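You operate a simulated robot arm through the tools that you are given. There is no shell and no other tool. Be economical: measure what you need, move in short steps, check, and stop when the job is done.

Carry out the task below with a simulated robot arm. There is one attempt and no reset: what you move stays moved.

TASK
Put the day block that says "FRI" from the window sill in the blue bowl there and the day block that says "MON" on top of the beige felt block.

Only the result counts: the job must be done as asked and must still hold three seconds after the hand-in. Knocking over, shifting, dropping, spilling or breaking anything else fails it.

THE ROBOT
A 6-joint arm with a two-finger parallel gripper, fixed in place. Base frame: the origin is at the foot of the arm, x ahead of it, y to its left, z up; the work surface is at about z = 0. Readings come in mm, rad, newtons and seconds.
With the tool pointing down near the work surface it reaches from about 180 to 460 mm from the base axis. Its first joint turns from -1.222 to 1.222 rad. Payload 1.9 kg.
The TCP is the grasp point between the finger pads, 23 mm short of the fingertips. In the tool frame z runs along the fingers and y along their closing line. Largest opening 94 mm; finger width 38, thickness 10; the body of the gripper, 54 by 96 mm, starts 39 mm behind the TCP.
Orientation is that of the tool frame in the base frame, as a unit quaternion [x, y, z, w]. With the fingers straight down and closing along the base's y, the tool's x points along the base's -x, its y along +y and its z along -z.

THE INTERFACE
- The arm moves only by the tool apply_moves. Its argument "rows" is a list of rows, each an object of numbers (a shift or turn left out is 0, a gripper value left out holds the last): "dx", "dy", "dz": the shift along the tool's x, y, z in units of 250 mm (1.0 is 250 mm); "ax", "ay", "az": the turn, a rotation vector about the tool's x, y, z in units of 60 degrees (1.0 is 60 degrees); "fingers": the finger opening in mm, from 0 to 94. In form: [{"dx": .., "dy": .., "dz": .., "ax": .., "ay": .., "az": .., "fingers": ..}, ...]. A call has 1 to 8 rows; each row is the pose to reach, as a shift and turn from the pose commanded when the call began, along the tool's axes at that moment. A call with a number of a shift or a turn outside -1 to 1 is refused whole. A row lasts 0.2 s, in which the tool goes at most 50 mm and 0.15 rad; a call with a longer step from one row to the next is refused whole, and so is a gripper value outside its range. A pose out of reach is approached as far as the arm can. The call stops where the force on the tool passes 40 N (or 10 N more than at its start, if that is more) or the arm is blocked; 0.2 s more then pass. Each finger travels about 108 mm/s and halts on what it meets, pressing with about 28 N; the grip force reading is that of the motor and also rises with nothing between the fingers. The clock runs only during rows and for 0.2 s after the last one: add rows that repeat a pose to give the fingers time. The reply holds the time, the measured pose of the TCP, the force on the tool along the base axes, the opening and the grip force, in the units named above and with some noise, and new pictures: "show" is both (left out), scene, wrist or none.
- Cameras (640 x 400 px; columns grow to the right, rows downward): "scene" is fixed at [49.4, 302.6, 434.8]; the picture's right is [-0.85, -0.53, 0.00], its down [-0.25, 0.41, -0.88] and it looks along [0.46, -0.74, -0.48] (base axes); focal length 308 px, centre (320, 200). "wrist" rides on the gripper at [-39, 0, -44] in the tool frame; the picture's right is [0.00, -1.00, 0.00], its down [0.97, 0.00, -0.24] and it looks along [0.24, 0.00, 0.97] (tool axes); focal length 218 px, centre (320, 200).
- measure_at(camera, pixels): for up to 12 pixels [column, row] of the newest picture of that camera ("zoom" is the newest enlarged one), the place [x, y, z] in the base frame of the surface seen there, good to about 3 mm. It takes no simulated time.
- inspect(camera, box): a new picture of the part [left, top, right, bottom] of that camera's present view, enlarged. It takes no simulated time.
- hand_in(): hands the job in; it is judged then, once.

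Work in short steps. Measure before you move; look again where a grasp or a placing could have gone wrong, and mend it. You have 60 turns and 120 pictures in all, those below and enlarged ones among them. Open the gripper and draw the arm clear of the work before you hand the job in, unless the task says otherwise; then end with one line.

The tools are called after "Request:" as name(argument=value, ...) on one line, values as JSON. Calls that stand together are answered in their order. apply_moves: Moves the arm, as the interface text tells. Its arguments: {"type":"object","properties":{"rows":{"type":"array","items":{"type":"object","properties":{"dx":{"type":"number"},"dy":{"type":"number"},"dz":{"type":"number"},"ax":{"type":"number"},"ay":{"type":"number"},"az":{"type":"number"},"fingers":{"type":"number"}}}},"show":{"type":"string","enum":["both","scene","wrist","none"]}},"required":["rows"]} The other tools are called the same way: measure_at (camera, pixels) gives the place of the surface under pixels of a picture; inspect (camera, box) takes an enlarged picture of a part of a camera's view; hand_in () hands the job in.

At the start:

```text
time: 0.0
eef_pos: [318.9, -70.5, 316.4]
orientation: [0.0, 1.0, 0.001, -0.001]
wrist_force: [0.8, 0.3, 1.0]
finger_gap: 94.0
finger_force: 0.0
```

scene: 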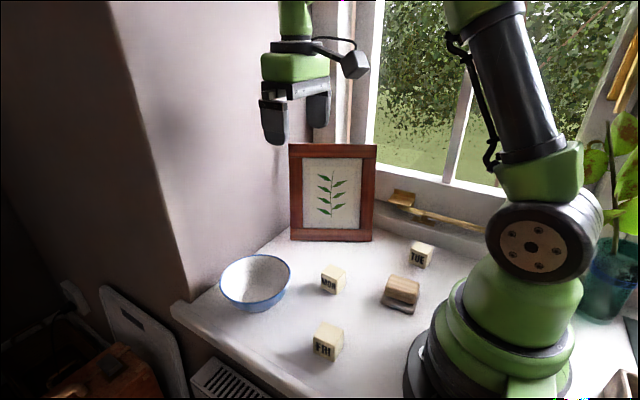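
wrist: 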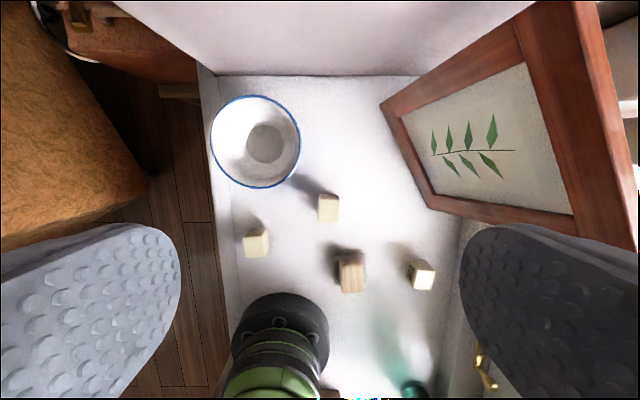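

The scene shows MON near (333,280), FRI near (328,342), TUE near (420,254), the felt block near (402,290) and the bowl near (255,282). I'll enlarge this area and measure it.

Request:
inspect(camera="scene", box=[200, 220, 460, 382])

Request:
inspect(camera="wrist", box=[200, 80, 456, 320])

Request:
measure_at(camera="wrist", pixels=[[328, 209], [256, 243], [350, 274], [422, 274], [255, 97], [255, 187], [211, 142], [300, 142], [263, 142], [300, 250]])

```text
2.46 times, centred on (330, 301) of scene
```

zoom: 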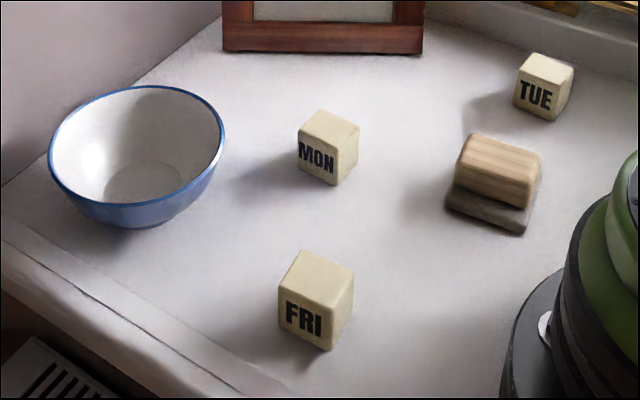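

```text
1.67 times, centred on (328, 200) of wrist
```

zoom: 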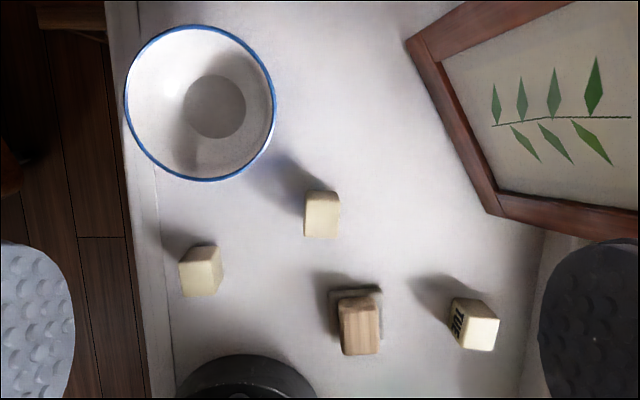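

```text
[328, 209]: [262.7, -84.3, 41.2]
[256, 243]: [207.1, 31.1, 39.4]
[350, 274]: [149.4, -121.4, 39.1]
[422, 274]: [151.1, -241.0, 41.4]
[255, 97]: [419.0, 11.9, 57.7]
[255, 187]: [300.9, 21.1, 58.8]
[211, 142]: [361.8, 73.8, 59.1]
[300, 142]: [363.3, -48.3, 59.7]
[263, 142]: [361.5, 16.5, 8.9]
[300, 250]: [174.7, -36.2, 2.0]
```

I'll measure the block corners on the wrist zoom to get their yaw and size.

Request:
measure_at(camera="zoom", pixels=[[308, 194], [337, 194], [338, 216], [306, 216], [185, 251], [212, 248], [217, 270], [186, 274], [342, 302], [376, 298], [378, 349], [346, 352]])

Request:
inspect(camera="wrist", box=[230, 180, 390, 300])

Request:
inspect(camera="scene", box=[300, 255, 430, 370])

```text
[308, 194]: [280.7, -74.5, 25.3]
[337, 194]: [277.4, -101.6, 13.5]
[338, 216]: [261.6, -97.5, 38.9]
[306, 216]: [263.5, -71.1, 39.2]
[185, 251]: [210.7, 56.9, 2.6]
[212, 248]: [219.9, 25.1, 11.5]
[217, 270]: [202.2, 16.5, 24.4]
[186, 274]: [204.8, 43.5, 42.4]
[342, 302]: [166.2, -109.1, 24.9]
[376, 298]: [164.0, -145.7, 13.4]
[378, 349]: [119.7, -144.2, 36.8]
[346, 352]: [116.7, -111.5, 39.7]
```

```text
3.33 times, centred on (310, 240) of wrist
```

zoom: 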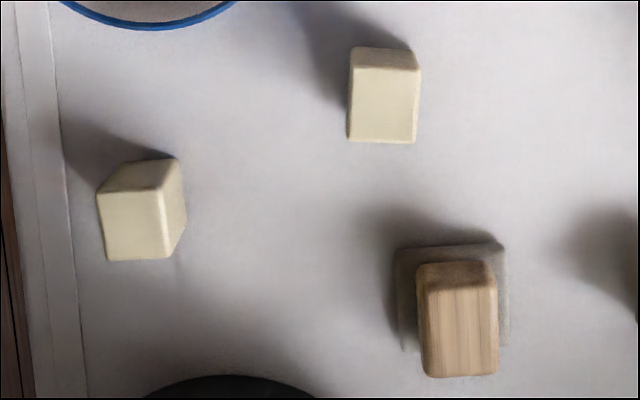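

```text
3.48 times, centred on (365, 312) of scene
```

zoom: 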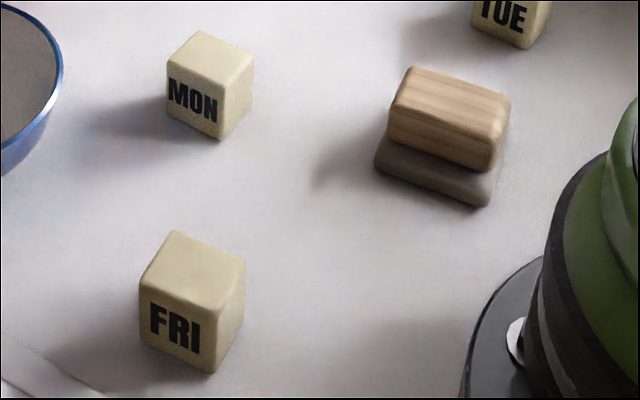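

I'll measure the top corners on the scene zoom, and check the brown thing at the bottom right of the scene.

Request:
measure_at(camera="zoom", pixels=[[201, 36], [250, 60], [220, 88], [172, 66], [174, 237], [240, 262], [210, 308], [145, 284], [412, 70], [507, 100], [490, 142], [394, 108]])

Request:
inspect(camera="scene", box=[540, 320, 640, 400])

```text
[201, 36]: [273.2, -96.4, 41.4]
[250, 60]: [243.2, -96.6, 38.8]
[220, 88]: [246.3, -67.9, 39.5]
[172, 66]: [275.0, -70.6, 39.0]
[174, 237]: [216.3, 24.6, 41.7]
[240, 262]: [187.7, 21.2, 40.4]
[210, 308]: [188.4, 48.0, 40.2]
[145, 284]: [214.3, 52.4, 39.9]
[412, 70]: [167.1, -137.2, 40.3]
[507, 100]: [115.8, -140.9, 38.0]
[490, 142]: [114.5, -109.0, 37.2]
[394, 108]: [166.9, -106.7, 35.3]
```

```text
5.00 times, centred on (590, 360) of scene
```

zoom: 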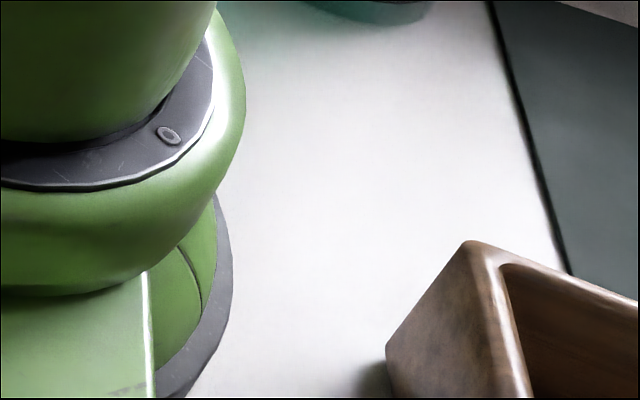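

The bench items are clear now:
- **FRI:** centre about (201.5, 37), yaw about +7°.
- **MON:** centre (259.5, -83).
- **Eraser-like felt block:** centre (141, -124), top at about z 39.
- **Bowl:** centre (361, 13).

I'll go above FRI.

Request:
apply_moves(rows=[{"dx": 0.08, "dy": 0.072, "dz": 0.13, "az": -0.02}, {"dx": 0.157, "dy": 0.143, "dz": 0.26, "az": -0.04}, {"dx": 0.235, "dy": 0.215, "dz": 0.39, "az": -0.06}, {"dx": 0.313, "dy": 0.287, "dz": 0.52, "az": -0.08}, {"dx": 0.39, "dy": 0.36, "dz": 0.65, "az": -0.1}, {"dx": 0.47, "dy": 0.43, "dz": 0.78, "az": -0.117}, {"dx": 0.47, "dy": 0.43, "dz": 0.78, "az": -0.117}])

```text
time: 1.6
eef_pos: [200.0, 37.5, 120.8]
orientation: [-0.061, 0.998, 0.0, 0.0]
wrist_force: [0.6, 0.0, -0.5]
finger_gap: 93.8
finger_force: 0.1
```

scene: 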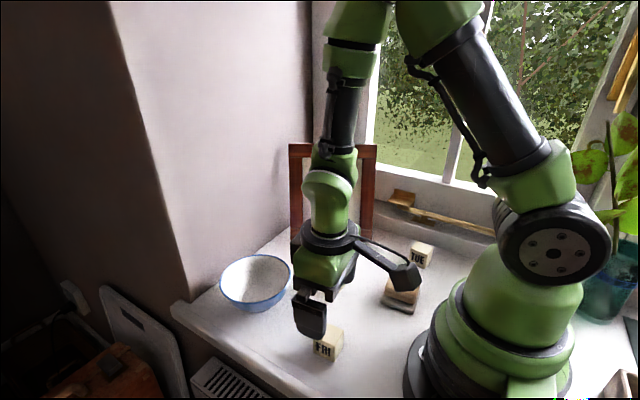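
wrist: 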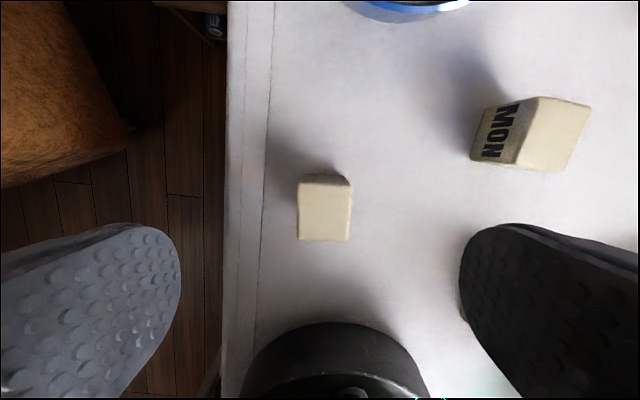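

FRI sits square between the fingers, with its top centre near column 324. I'll descend to z≈33 and close.

Request:
apply_moves(rows=[{"dz": 0.12}, {"dz": 0.24}, {"dz": 0.352}, {"dz": 0.352, "fingers": 60}, {"dz": 0.352, "fingers": 20}, {"dz": 0.352, "fingers": 20}, {"dz": 0.352, "fingers": 20}])

```text
time: 3.2
eef_pos: [201.8, 36.3, 33.2]
orientation: [-0.061, 0.998, 0.0, 0.0]
wrist_force: [-0.1, -0.8, -0.6]
finger_gap: 31.9
finger_force: 27.9
```

scene: 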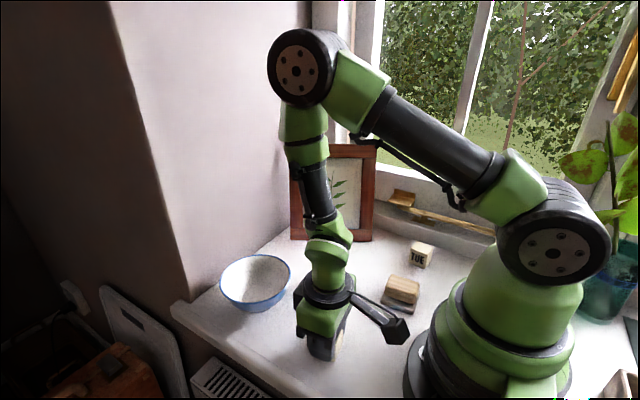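
wrist: 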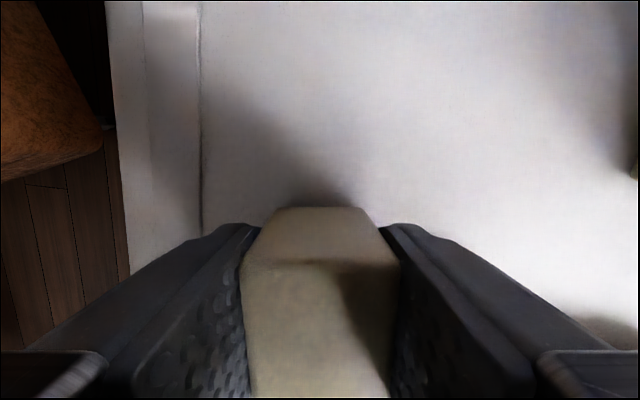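

The grip holds at 31.9 mm. I'll lift straight up and measure the wall and bowl before moving across.

Request:
apply_moves(rows=[{"dz": -0.13}, {"dz": -0.29}, {"dz": -0.44}, {"dz": -0.44}])

Request:
measure_at(camera="scene", pixels=[[220, 150], [240, 200], [270, 150], [200, 250], [255, 254], [220, 285], [290, 275], [255, 300], [252, 292]])

```text
time: 4.2
eef_pos: [201.7, 36.9, 143.3]
orientation: [-0.061, 0.998, 0.0, 0.0]
wrist_force: [-0.1, 0.4, -0.3]
finger_gap: 32.3
finger_force: 28.4
```

scene: 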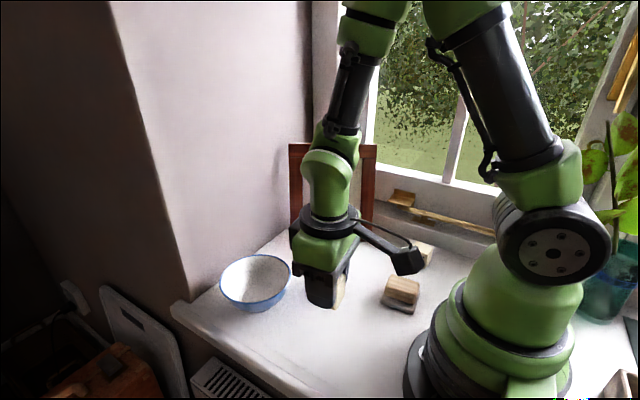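
wrist: 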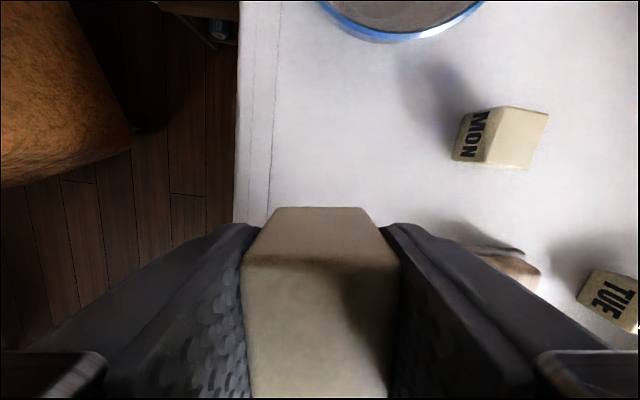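

```text
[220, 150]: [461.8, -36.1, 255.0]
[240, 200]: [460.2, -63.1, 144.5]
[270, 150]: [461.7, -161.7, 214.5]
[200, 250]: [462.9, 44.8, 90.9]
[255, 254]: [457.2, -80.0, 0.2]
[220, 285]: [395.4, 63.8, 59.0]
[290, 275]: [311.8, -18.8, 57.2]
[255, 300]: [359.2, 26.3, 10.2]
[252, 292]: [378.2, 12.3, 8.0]
```

The wall is at x≈461, which leaves enough clearance. I'll carry FRI over the bowl at z≈143.

Request:
apply_moves(rows=[{"dx": -0.13, "dy": -0.034}, {"dx": -0.25, "dy": -0.068}, {"dx": -0.37, "dy": -0.1}, {"dx": -0.5, "dy": -0.135}, {"dx": -0.62, "dy": -0.167}, {"dx": -0.62, "dy": -0.167}])

```text
time: 5.6
eef_pos: [361.2, 14.5, 141.3]
orientation: [-0.061, 0.998, 0.0, 0.0]
wrist_force: [0.3, -0.1, 0.1]
finger_gap: 32.3
finger_force: 27.8
```

scene: 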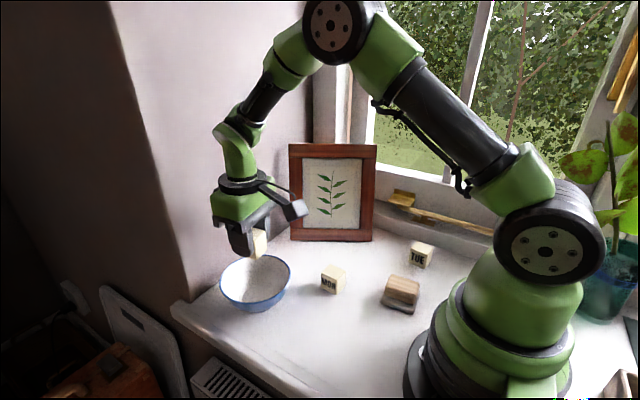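
wrist: 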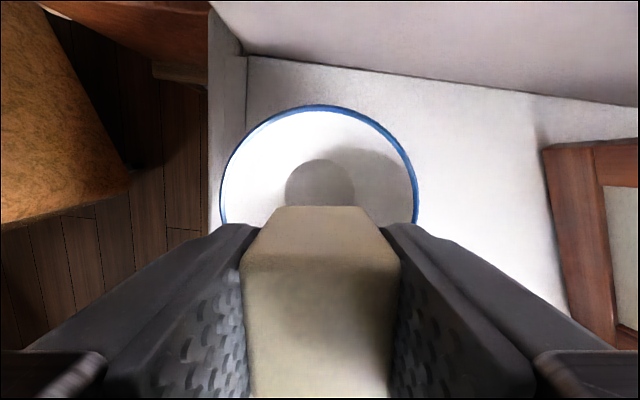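

FRI is over the bowl's centre. I'll lower to z≈48, which puts the block's bottom just above the bowl floor, then open a little and lift out.

Request:
apply_moves(rows=[{"dz": 0.13}, {"dz": 0.25}, {"dz": 0.32}, {"dz": 0.372}, {"dz": 0.372}])

```text
time: 6.8
eef_pos: [358.8, 14.7, 49.8]
orientation: [-0.06, 0.998, 0.001, 0.0]
wrist_force: [-0.8, -0.3, -0.2]
finger_gap: 32.1
finger_force: 28.4
```

scene: 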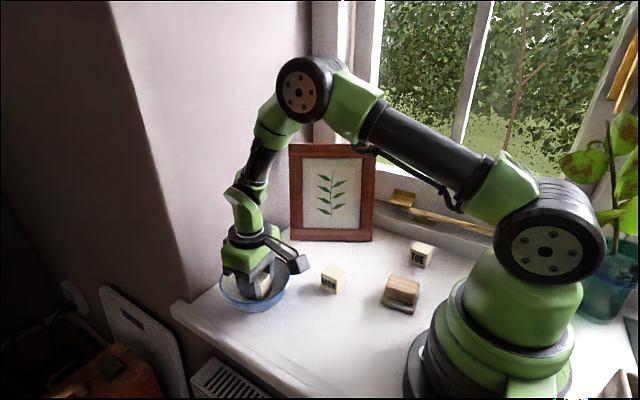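
wrist: 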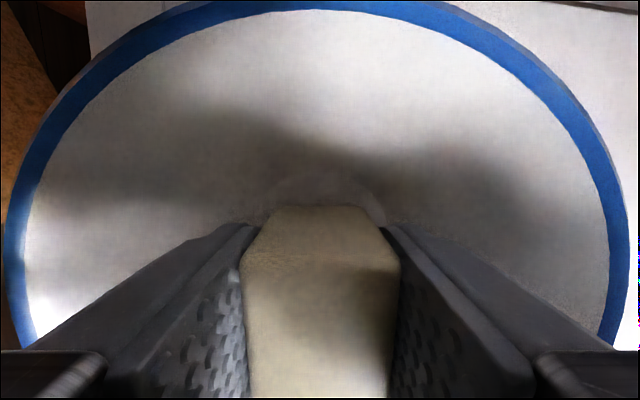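

No contact with the bowl. I'll lower 4 mm more, open to 44 mm and lift.

Request:
apply_moves(rows=[{"dz": 0.016}, {"dz": 0.016, "fingers": 38}, {"dz": 0.016, "fingers": 44}, {"dz": 0.016, "fingers": 44}, {"dz": -0.1, "fingers": 44}, {"dz": -0.25, "fingers": 44}, {"dz": -0.4, "fingers": 44}, {"dz": -0.4, "fingers": 44}])

```text
time: 8.6
eef_pos: [361.6, 13.5, 149.4]
orientation: [-0.06, 0.998, 0.0, -0.001]
wrist_force: [-0.3, 0.6, 0.0]
finger_gap: 44.0
finger_force: 0.0
```

scene: 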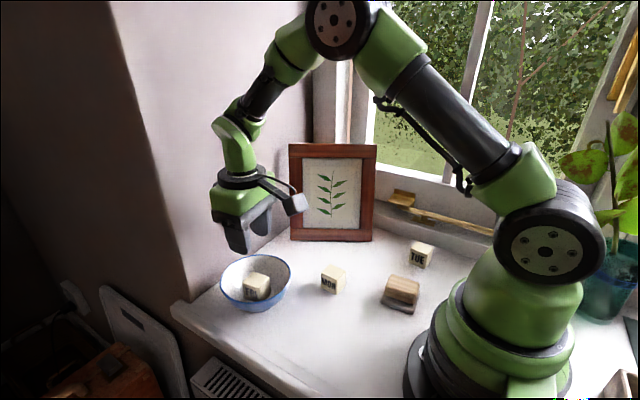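
wrist: 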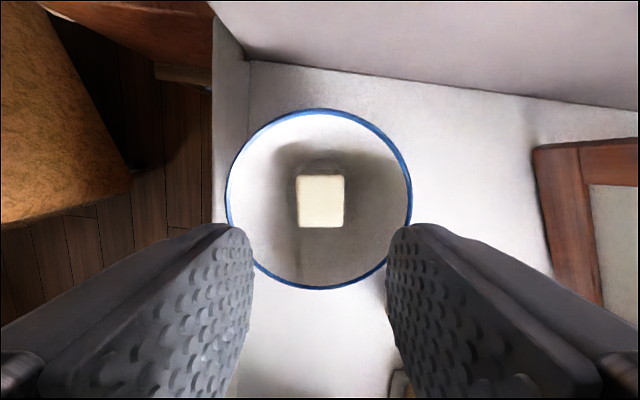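

FRI rests inside the bowl, and the bowl hasn't moved. Next I'll go above MON at (259.5, -83) with yaw about -3°.

Request:
apply_moves(rows=[{"dx": 0.113, "dy": -0.083, "az": 0.04}, {"dx": 0.226, "dy": -0.167, "dz": 0.03, "az": 0.08}, {"dx": 0.339, "dy": -0.25, "dz": 0.07, "az": 0.12, "fingers": 80}, {"dx": 0.452, "dy": -0.333, "dz": 0.116, "az": 0.167, "fingers": 80}, {"dx": 0.452, "dy": -0.333, "dz": 0.116, "az": 0.167, "fingers": 80}])

```text
time: 9.8
eef_pos: [257.4, -82.6, 122.5]
orientation: [0.027, 1.0, 0.0, 0.0]
wrist_force: [0.4, -0.7, -0.6]
finger_gap: 80.2
finger_force: 0.1
```

scene: 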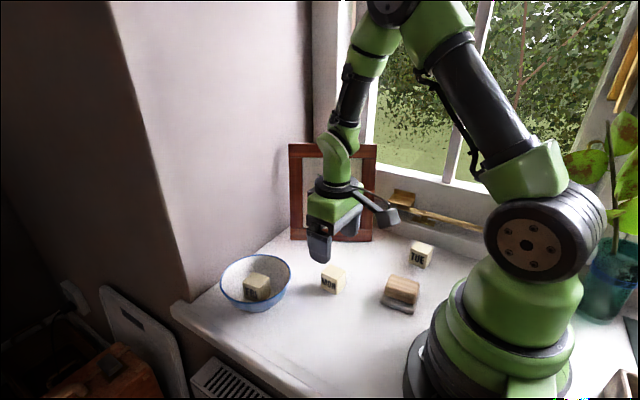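
wrist: 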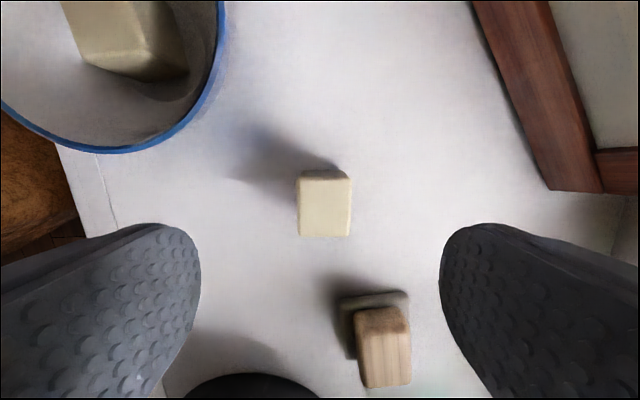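

MON is centred between the fingers at (324, 205). I'll descend to z≈33 and close.

Request:
apply_moves(rows=[{"dz": 0.12}, {"dz": 0.24}, {"dz": 0.356}, {"dz": 0.356, "fingers": 50}, {"dz": 0.356, "fingers": 20}, {"dz": 0.356, "fingers": 20}, {"dz": 0.356, "fingers": 20}])

Request:
apply_moves(rows=[{"dz": -0.13}, {"dz": -0.29}, {"dz": -0.4}, {"dz": -0.4}])

```text
time: 11.4
eef_pos: [258.6, -82.1, 32.9]
orientation: [0.025, 1.0, 0.0, 0.0]
wrist_force: [-0.3, -1.0, 0.1]
finger_gap: 32.1
finger_force: 27.8
```

scene: 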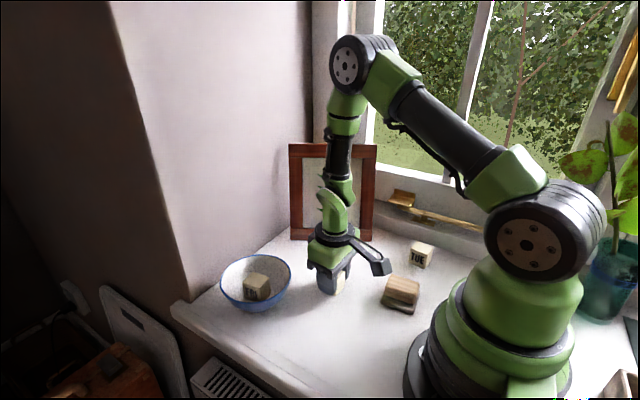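
wrist: 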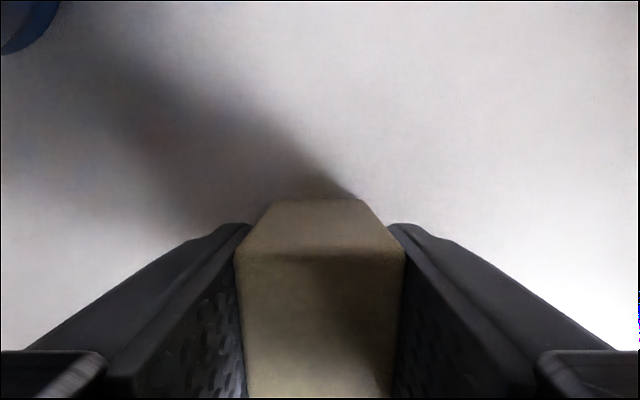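

```text
time: 12.4
eef_pos: [258.0, -82.8, 131.5]
orientation: [0.027, 1.0, 0.0, 0.0]
wrist_force: [0.5, -0.6, 0.2]
finger_gap: 32.0
finger_force: 28.2
```

scene: 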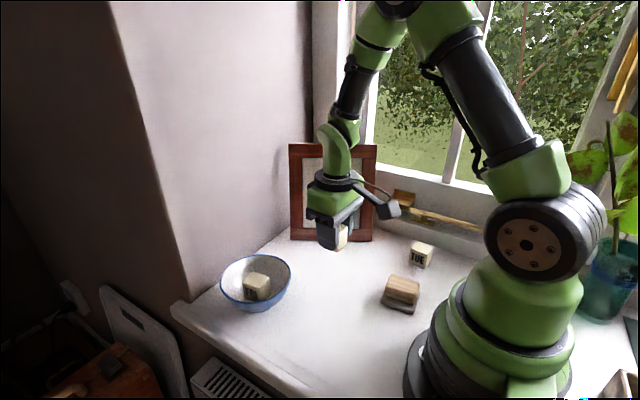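
wrist: 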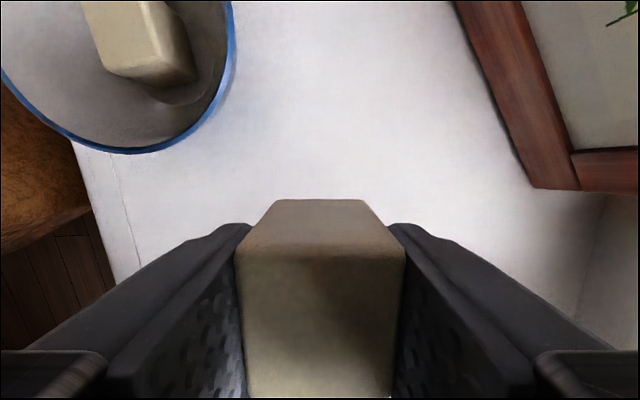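

MON is held. I'll measure the felt block's top again before placing.

Request:
inspect(camera="scene", box=[360, 255, 440, 325])

Request:
measure_at(camera="scene", pixels=[[402, 286], [390, 285], [414, 289], [405, 280], [400, 290], [392, 277], [417, 285], [413, 294], [388, 288]])

```text
5.71 times, centred on (400, 290) of scene
```

zoom: 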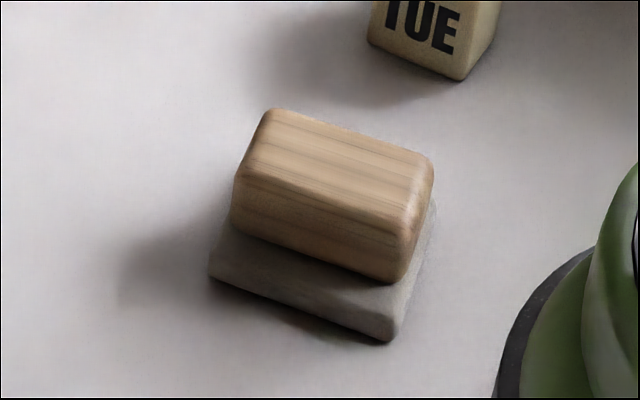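

```text
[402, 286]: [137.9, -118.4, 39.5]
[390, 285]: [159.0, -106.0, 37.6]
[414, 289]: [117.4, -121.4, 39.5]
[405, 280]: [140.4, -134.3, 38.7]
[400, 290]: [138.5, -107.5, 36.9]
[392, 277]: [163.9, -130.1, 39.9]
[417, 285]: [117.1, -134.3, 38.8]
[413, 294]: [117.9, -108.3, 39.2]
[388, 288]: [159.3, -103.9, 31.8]
```

The felt block's top spans x 114–168 and y -141 to -107, at z≈39.5. I'll move MON above (145, -124).

Request:
apply_moves(rows=[{"dx": 0.11, "dy": -0.047, "az": -0.025}, {"dx": 0.221, "dy": -0.094, "az": -0.05}, {"dx": 0.331, "dy": -0.142, "az": -0.075}, {"dx": 0.442, "dy": -0.189, "az": -0.1}, {"dx": 0.442, "dy": -0.189, "az": -0.1}])

```text
time: 13.6
eef_pos: [144.3, -124.7, 131.6]
orientation: [-0.026, 1.0, -0.001, -0.001]
wrist_force: [-0.2, -0.2, 0.0]
finger_gap: 32.0
finger_force: 28.2
```

scene: 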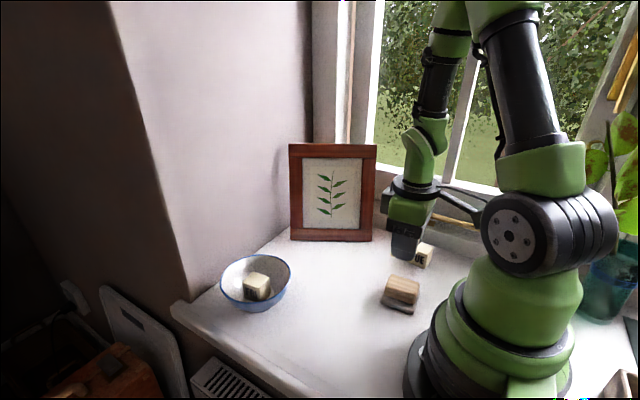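
wrist: 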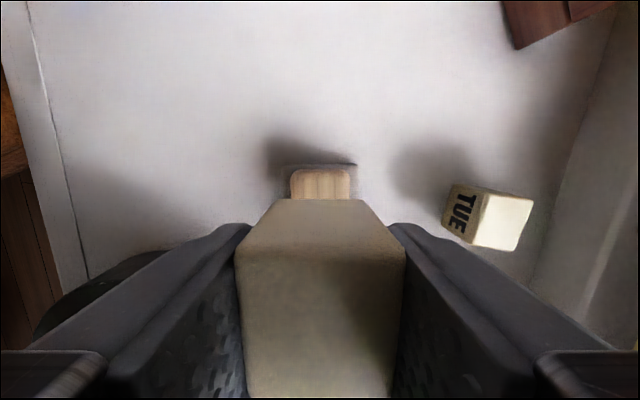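

MON lines up with the block below it, which shows at (320, 184). I'll lower to z≈76 and check.

Request:
apply_moves(rows=[{"dz": 0.08}, {"dz": 0.16}, {"dz": 0.222}, {"dz": 0.222}])

Request:
inspect(camera="scene", box=[350, 220, 460, 330])

```text
time: 14.6
eef_pos: [145.7, -124.0, 75.9]
orientation: [-0.025, 1.0, 0.0, 0.0]
wrist_force: [0.6, -0.4, -0.4]
finger_gap: 32.1
finger_force: 27.9
```

scene: 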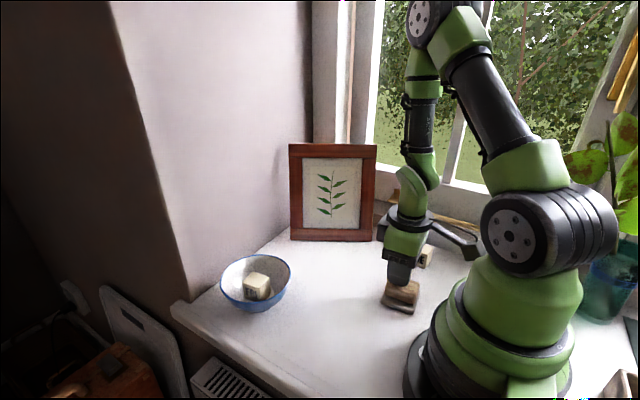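
wrist: 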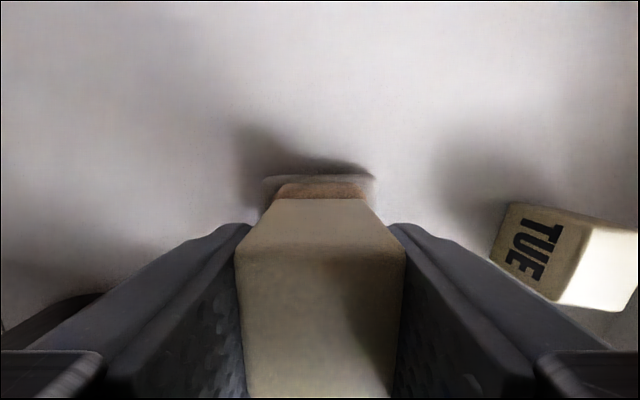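

```text
3.64 times, centred on (405, 275) of scene
```

zoom: 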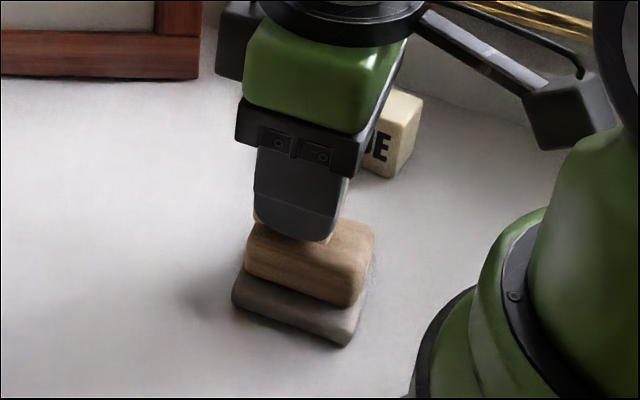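

It's about 3 mm above contact. I'll lower 2.5 mm and read the force.

Request:
apply_moves(rows=[{"dz": 0.005}, {"dz": 0.01}, {"dz": 0.01}], show="none")

```text
time: 15.4
eef_pos: [146.3, -123.5, 73.8]
orientation: [-0.025, 1.0, 0.0, 0.001]
wrist_force: [0.3, 0.5, -0.8]
finger_gap: 32.2
finger_force: 27.5
```

There's no load yet, so the remaining gap is about 1 mm. I'll release slowly and rise straight up.

Request:
apply_moves(rows=[{"dz": 0.004}, {"dz": 0.004, "fingers": 36}, {"dz": 0.004, "fingers": 44}, {"dz": 0.004, "fingers": 56}, {"dz": 0.004, "fingers": 60}, {"dz": -0.08}, {"dz": -0.22}, {"dz": -0.36}])

Request:
inspect(camera="scene", box=[350, 220, 460, 330])

```text
time: 17.2
eef_pos: [144.9, -121.8, 164.1]
orientation: [-0.027, 1.0, 0.0, 0.001]
wrist_force: [-0.2, -0.4, -0.5]
finger_gap: 60.2
finger_force: 0.1
```

scene: 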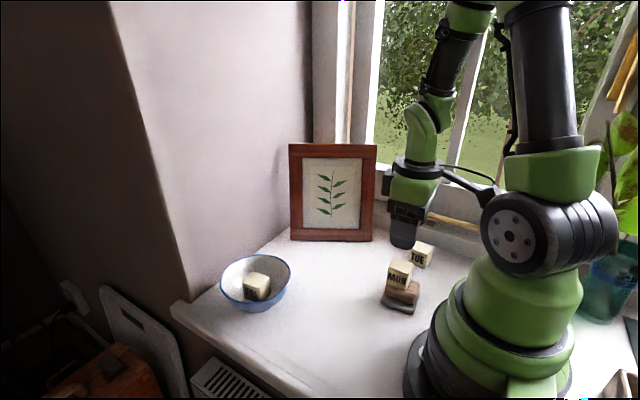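
wrist: 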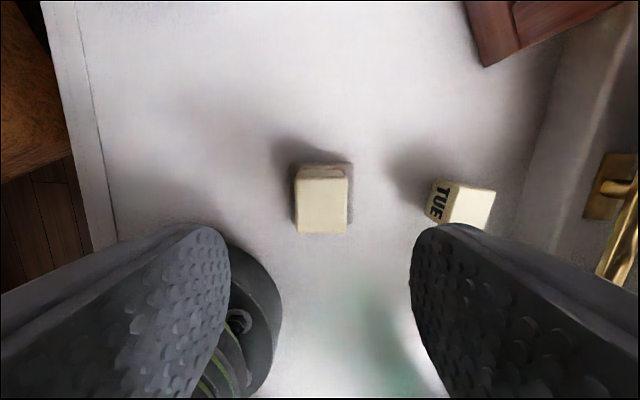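

```text
3.64 times, centred on (405, 275) of scene
```

zoom: 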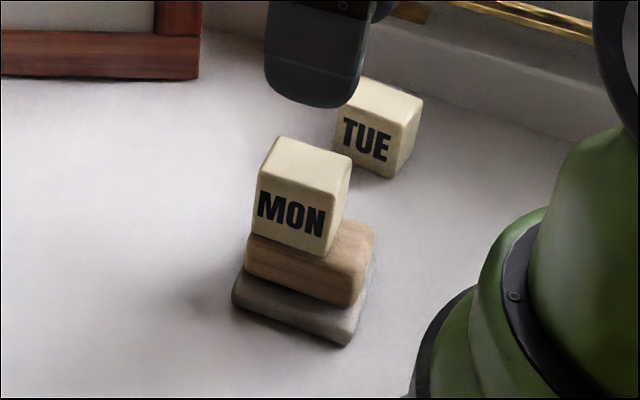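

MON stands stably on the felt block. I'll draw the arm up and away, then take a last look.

Request:
apply_moves(rows=[{"dz": -0.18}, {"dz": -0.36}, {"dx": -0.15, "dz": -0.45}, {"dx": -0.3, "dz": -0.5}, {"dx": -0.45, "dz": -0.5}, {"dx": -0.45, "dz": -0.5}])

Request:
inspect(camera="scene", box=[200, 220, 460, 382])

```text
time: 18.6
eef_pos: [257.4, -117.2, 289.5]
orientation: [-0.026, 1.0, 0.0, -0.001]
wrist_force: [0.2, -0.4, -0.1]
finger_gap: 60.2
finger_force: 0.0
```

scene: 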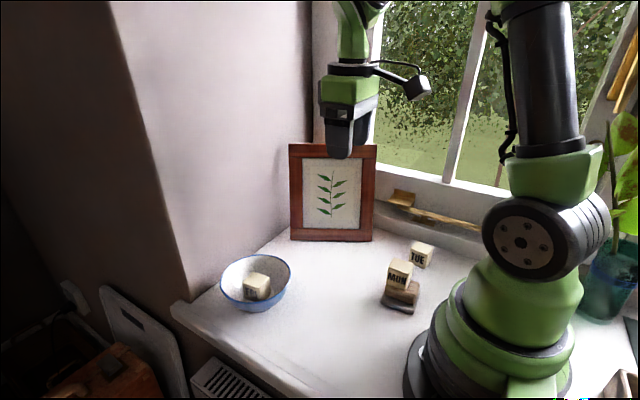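
wrist: 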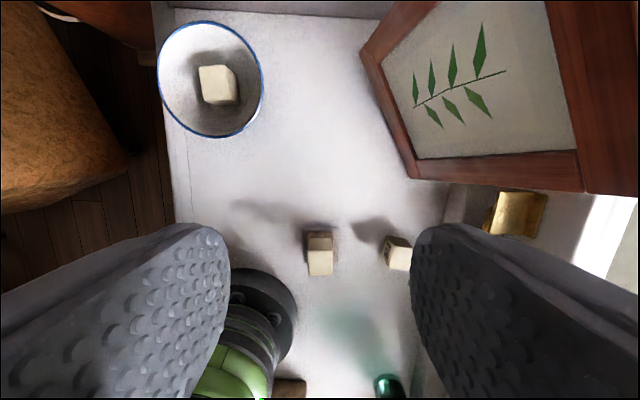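

```text
2.46 times, centred on (330, 301) of scene
```

zoom: 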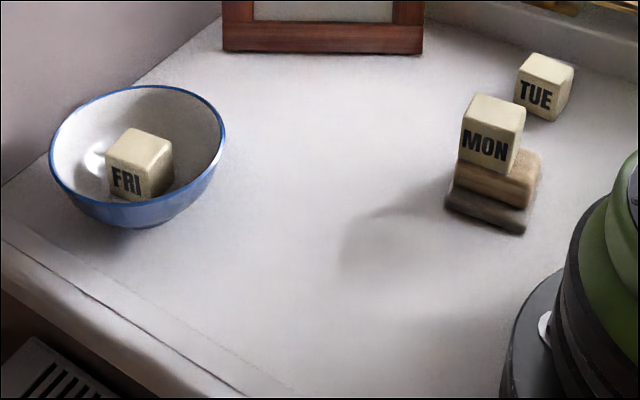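

FRI is in the bowl, MON is on the felt block, nothing else has moved and the arm is clear. I'm handing in.

Request:
hand_in()

```text
The job is handed in.
```

The job is handed in: the FRI block is in the blue bowl and the MON block is on top of the felt block (the wood-topped eraser, the only felt object in view).
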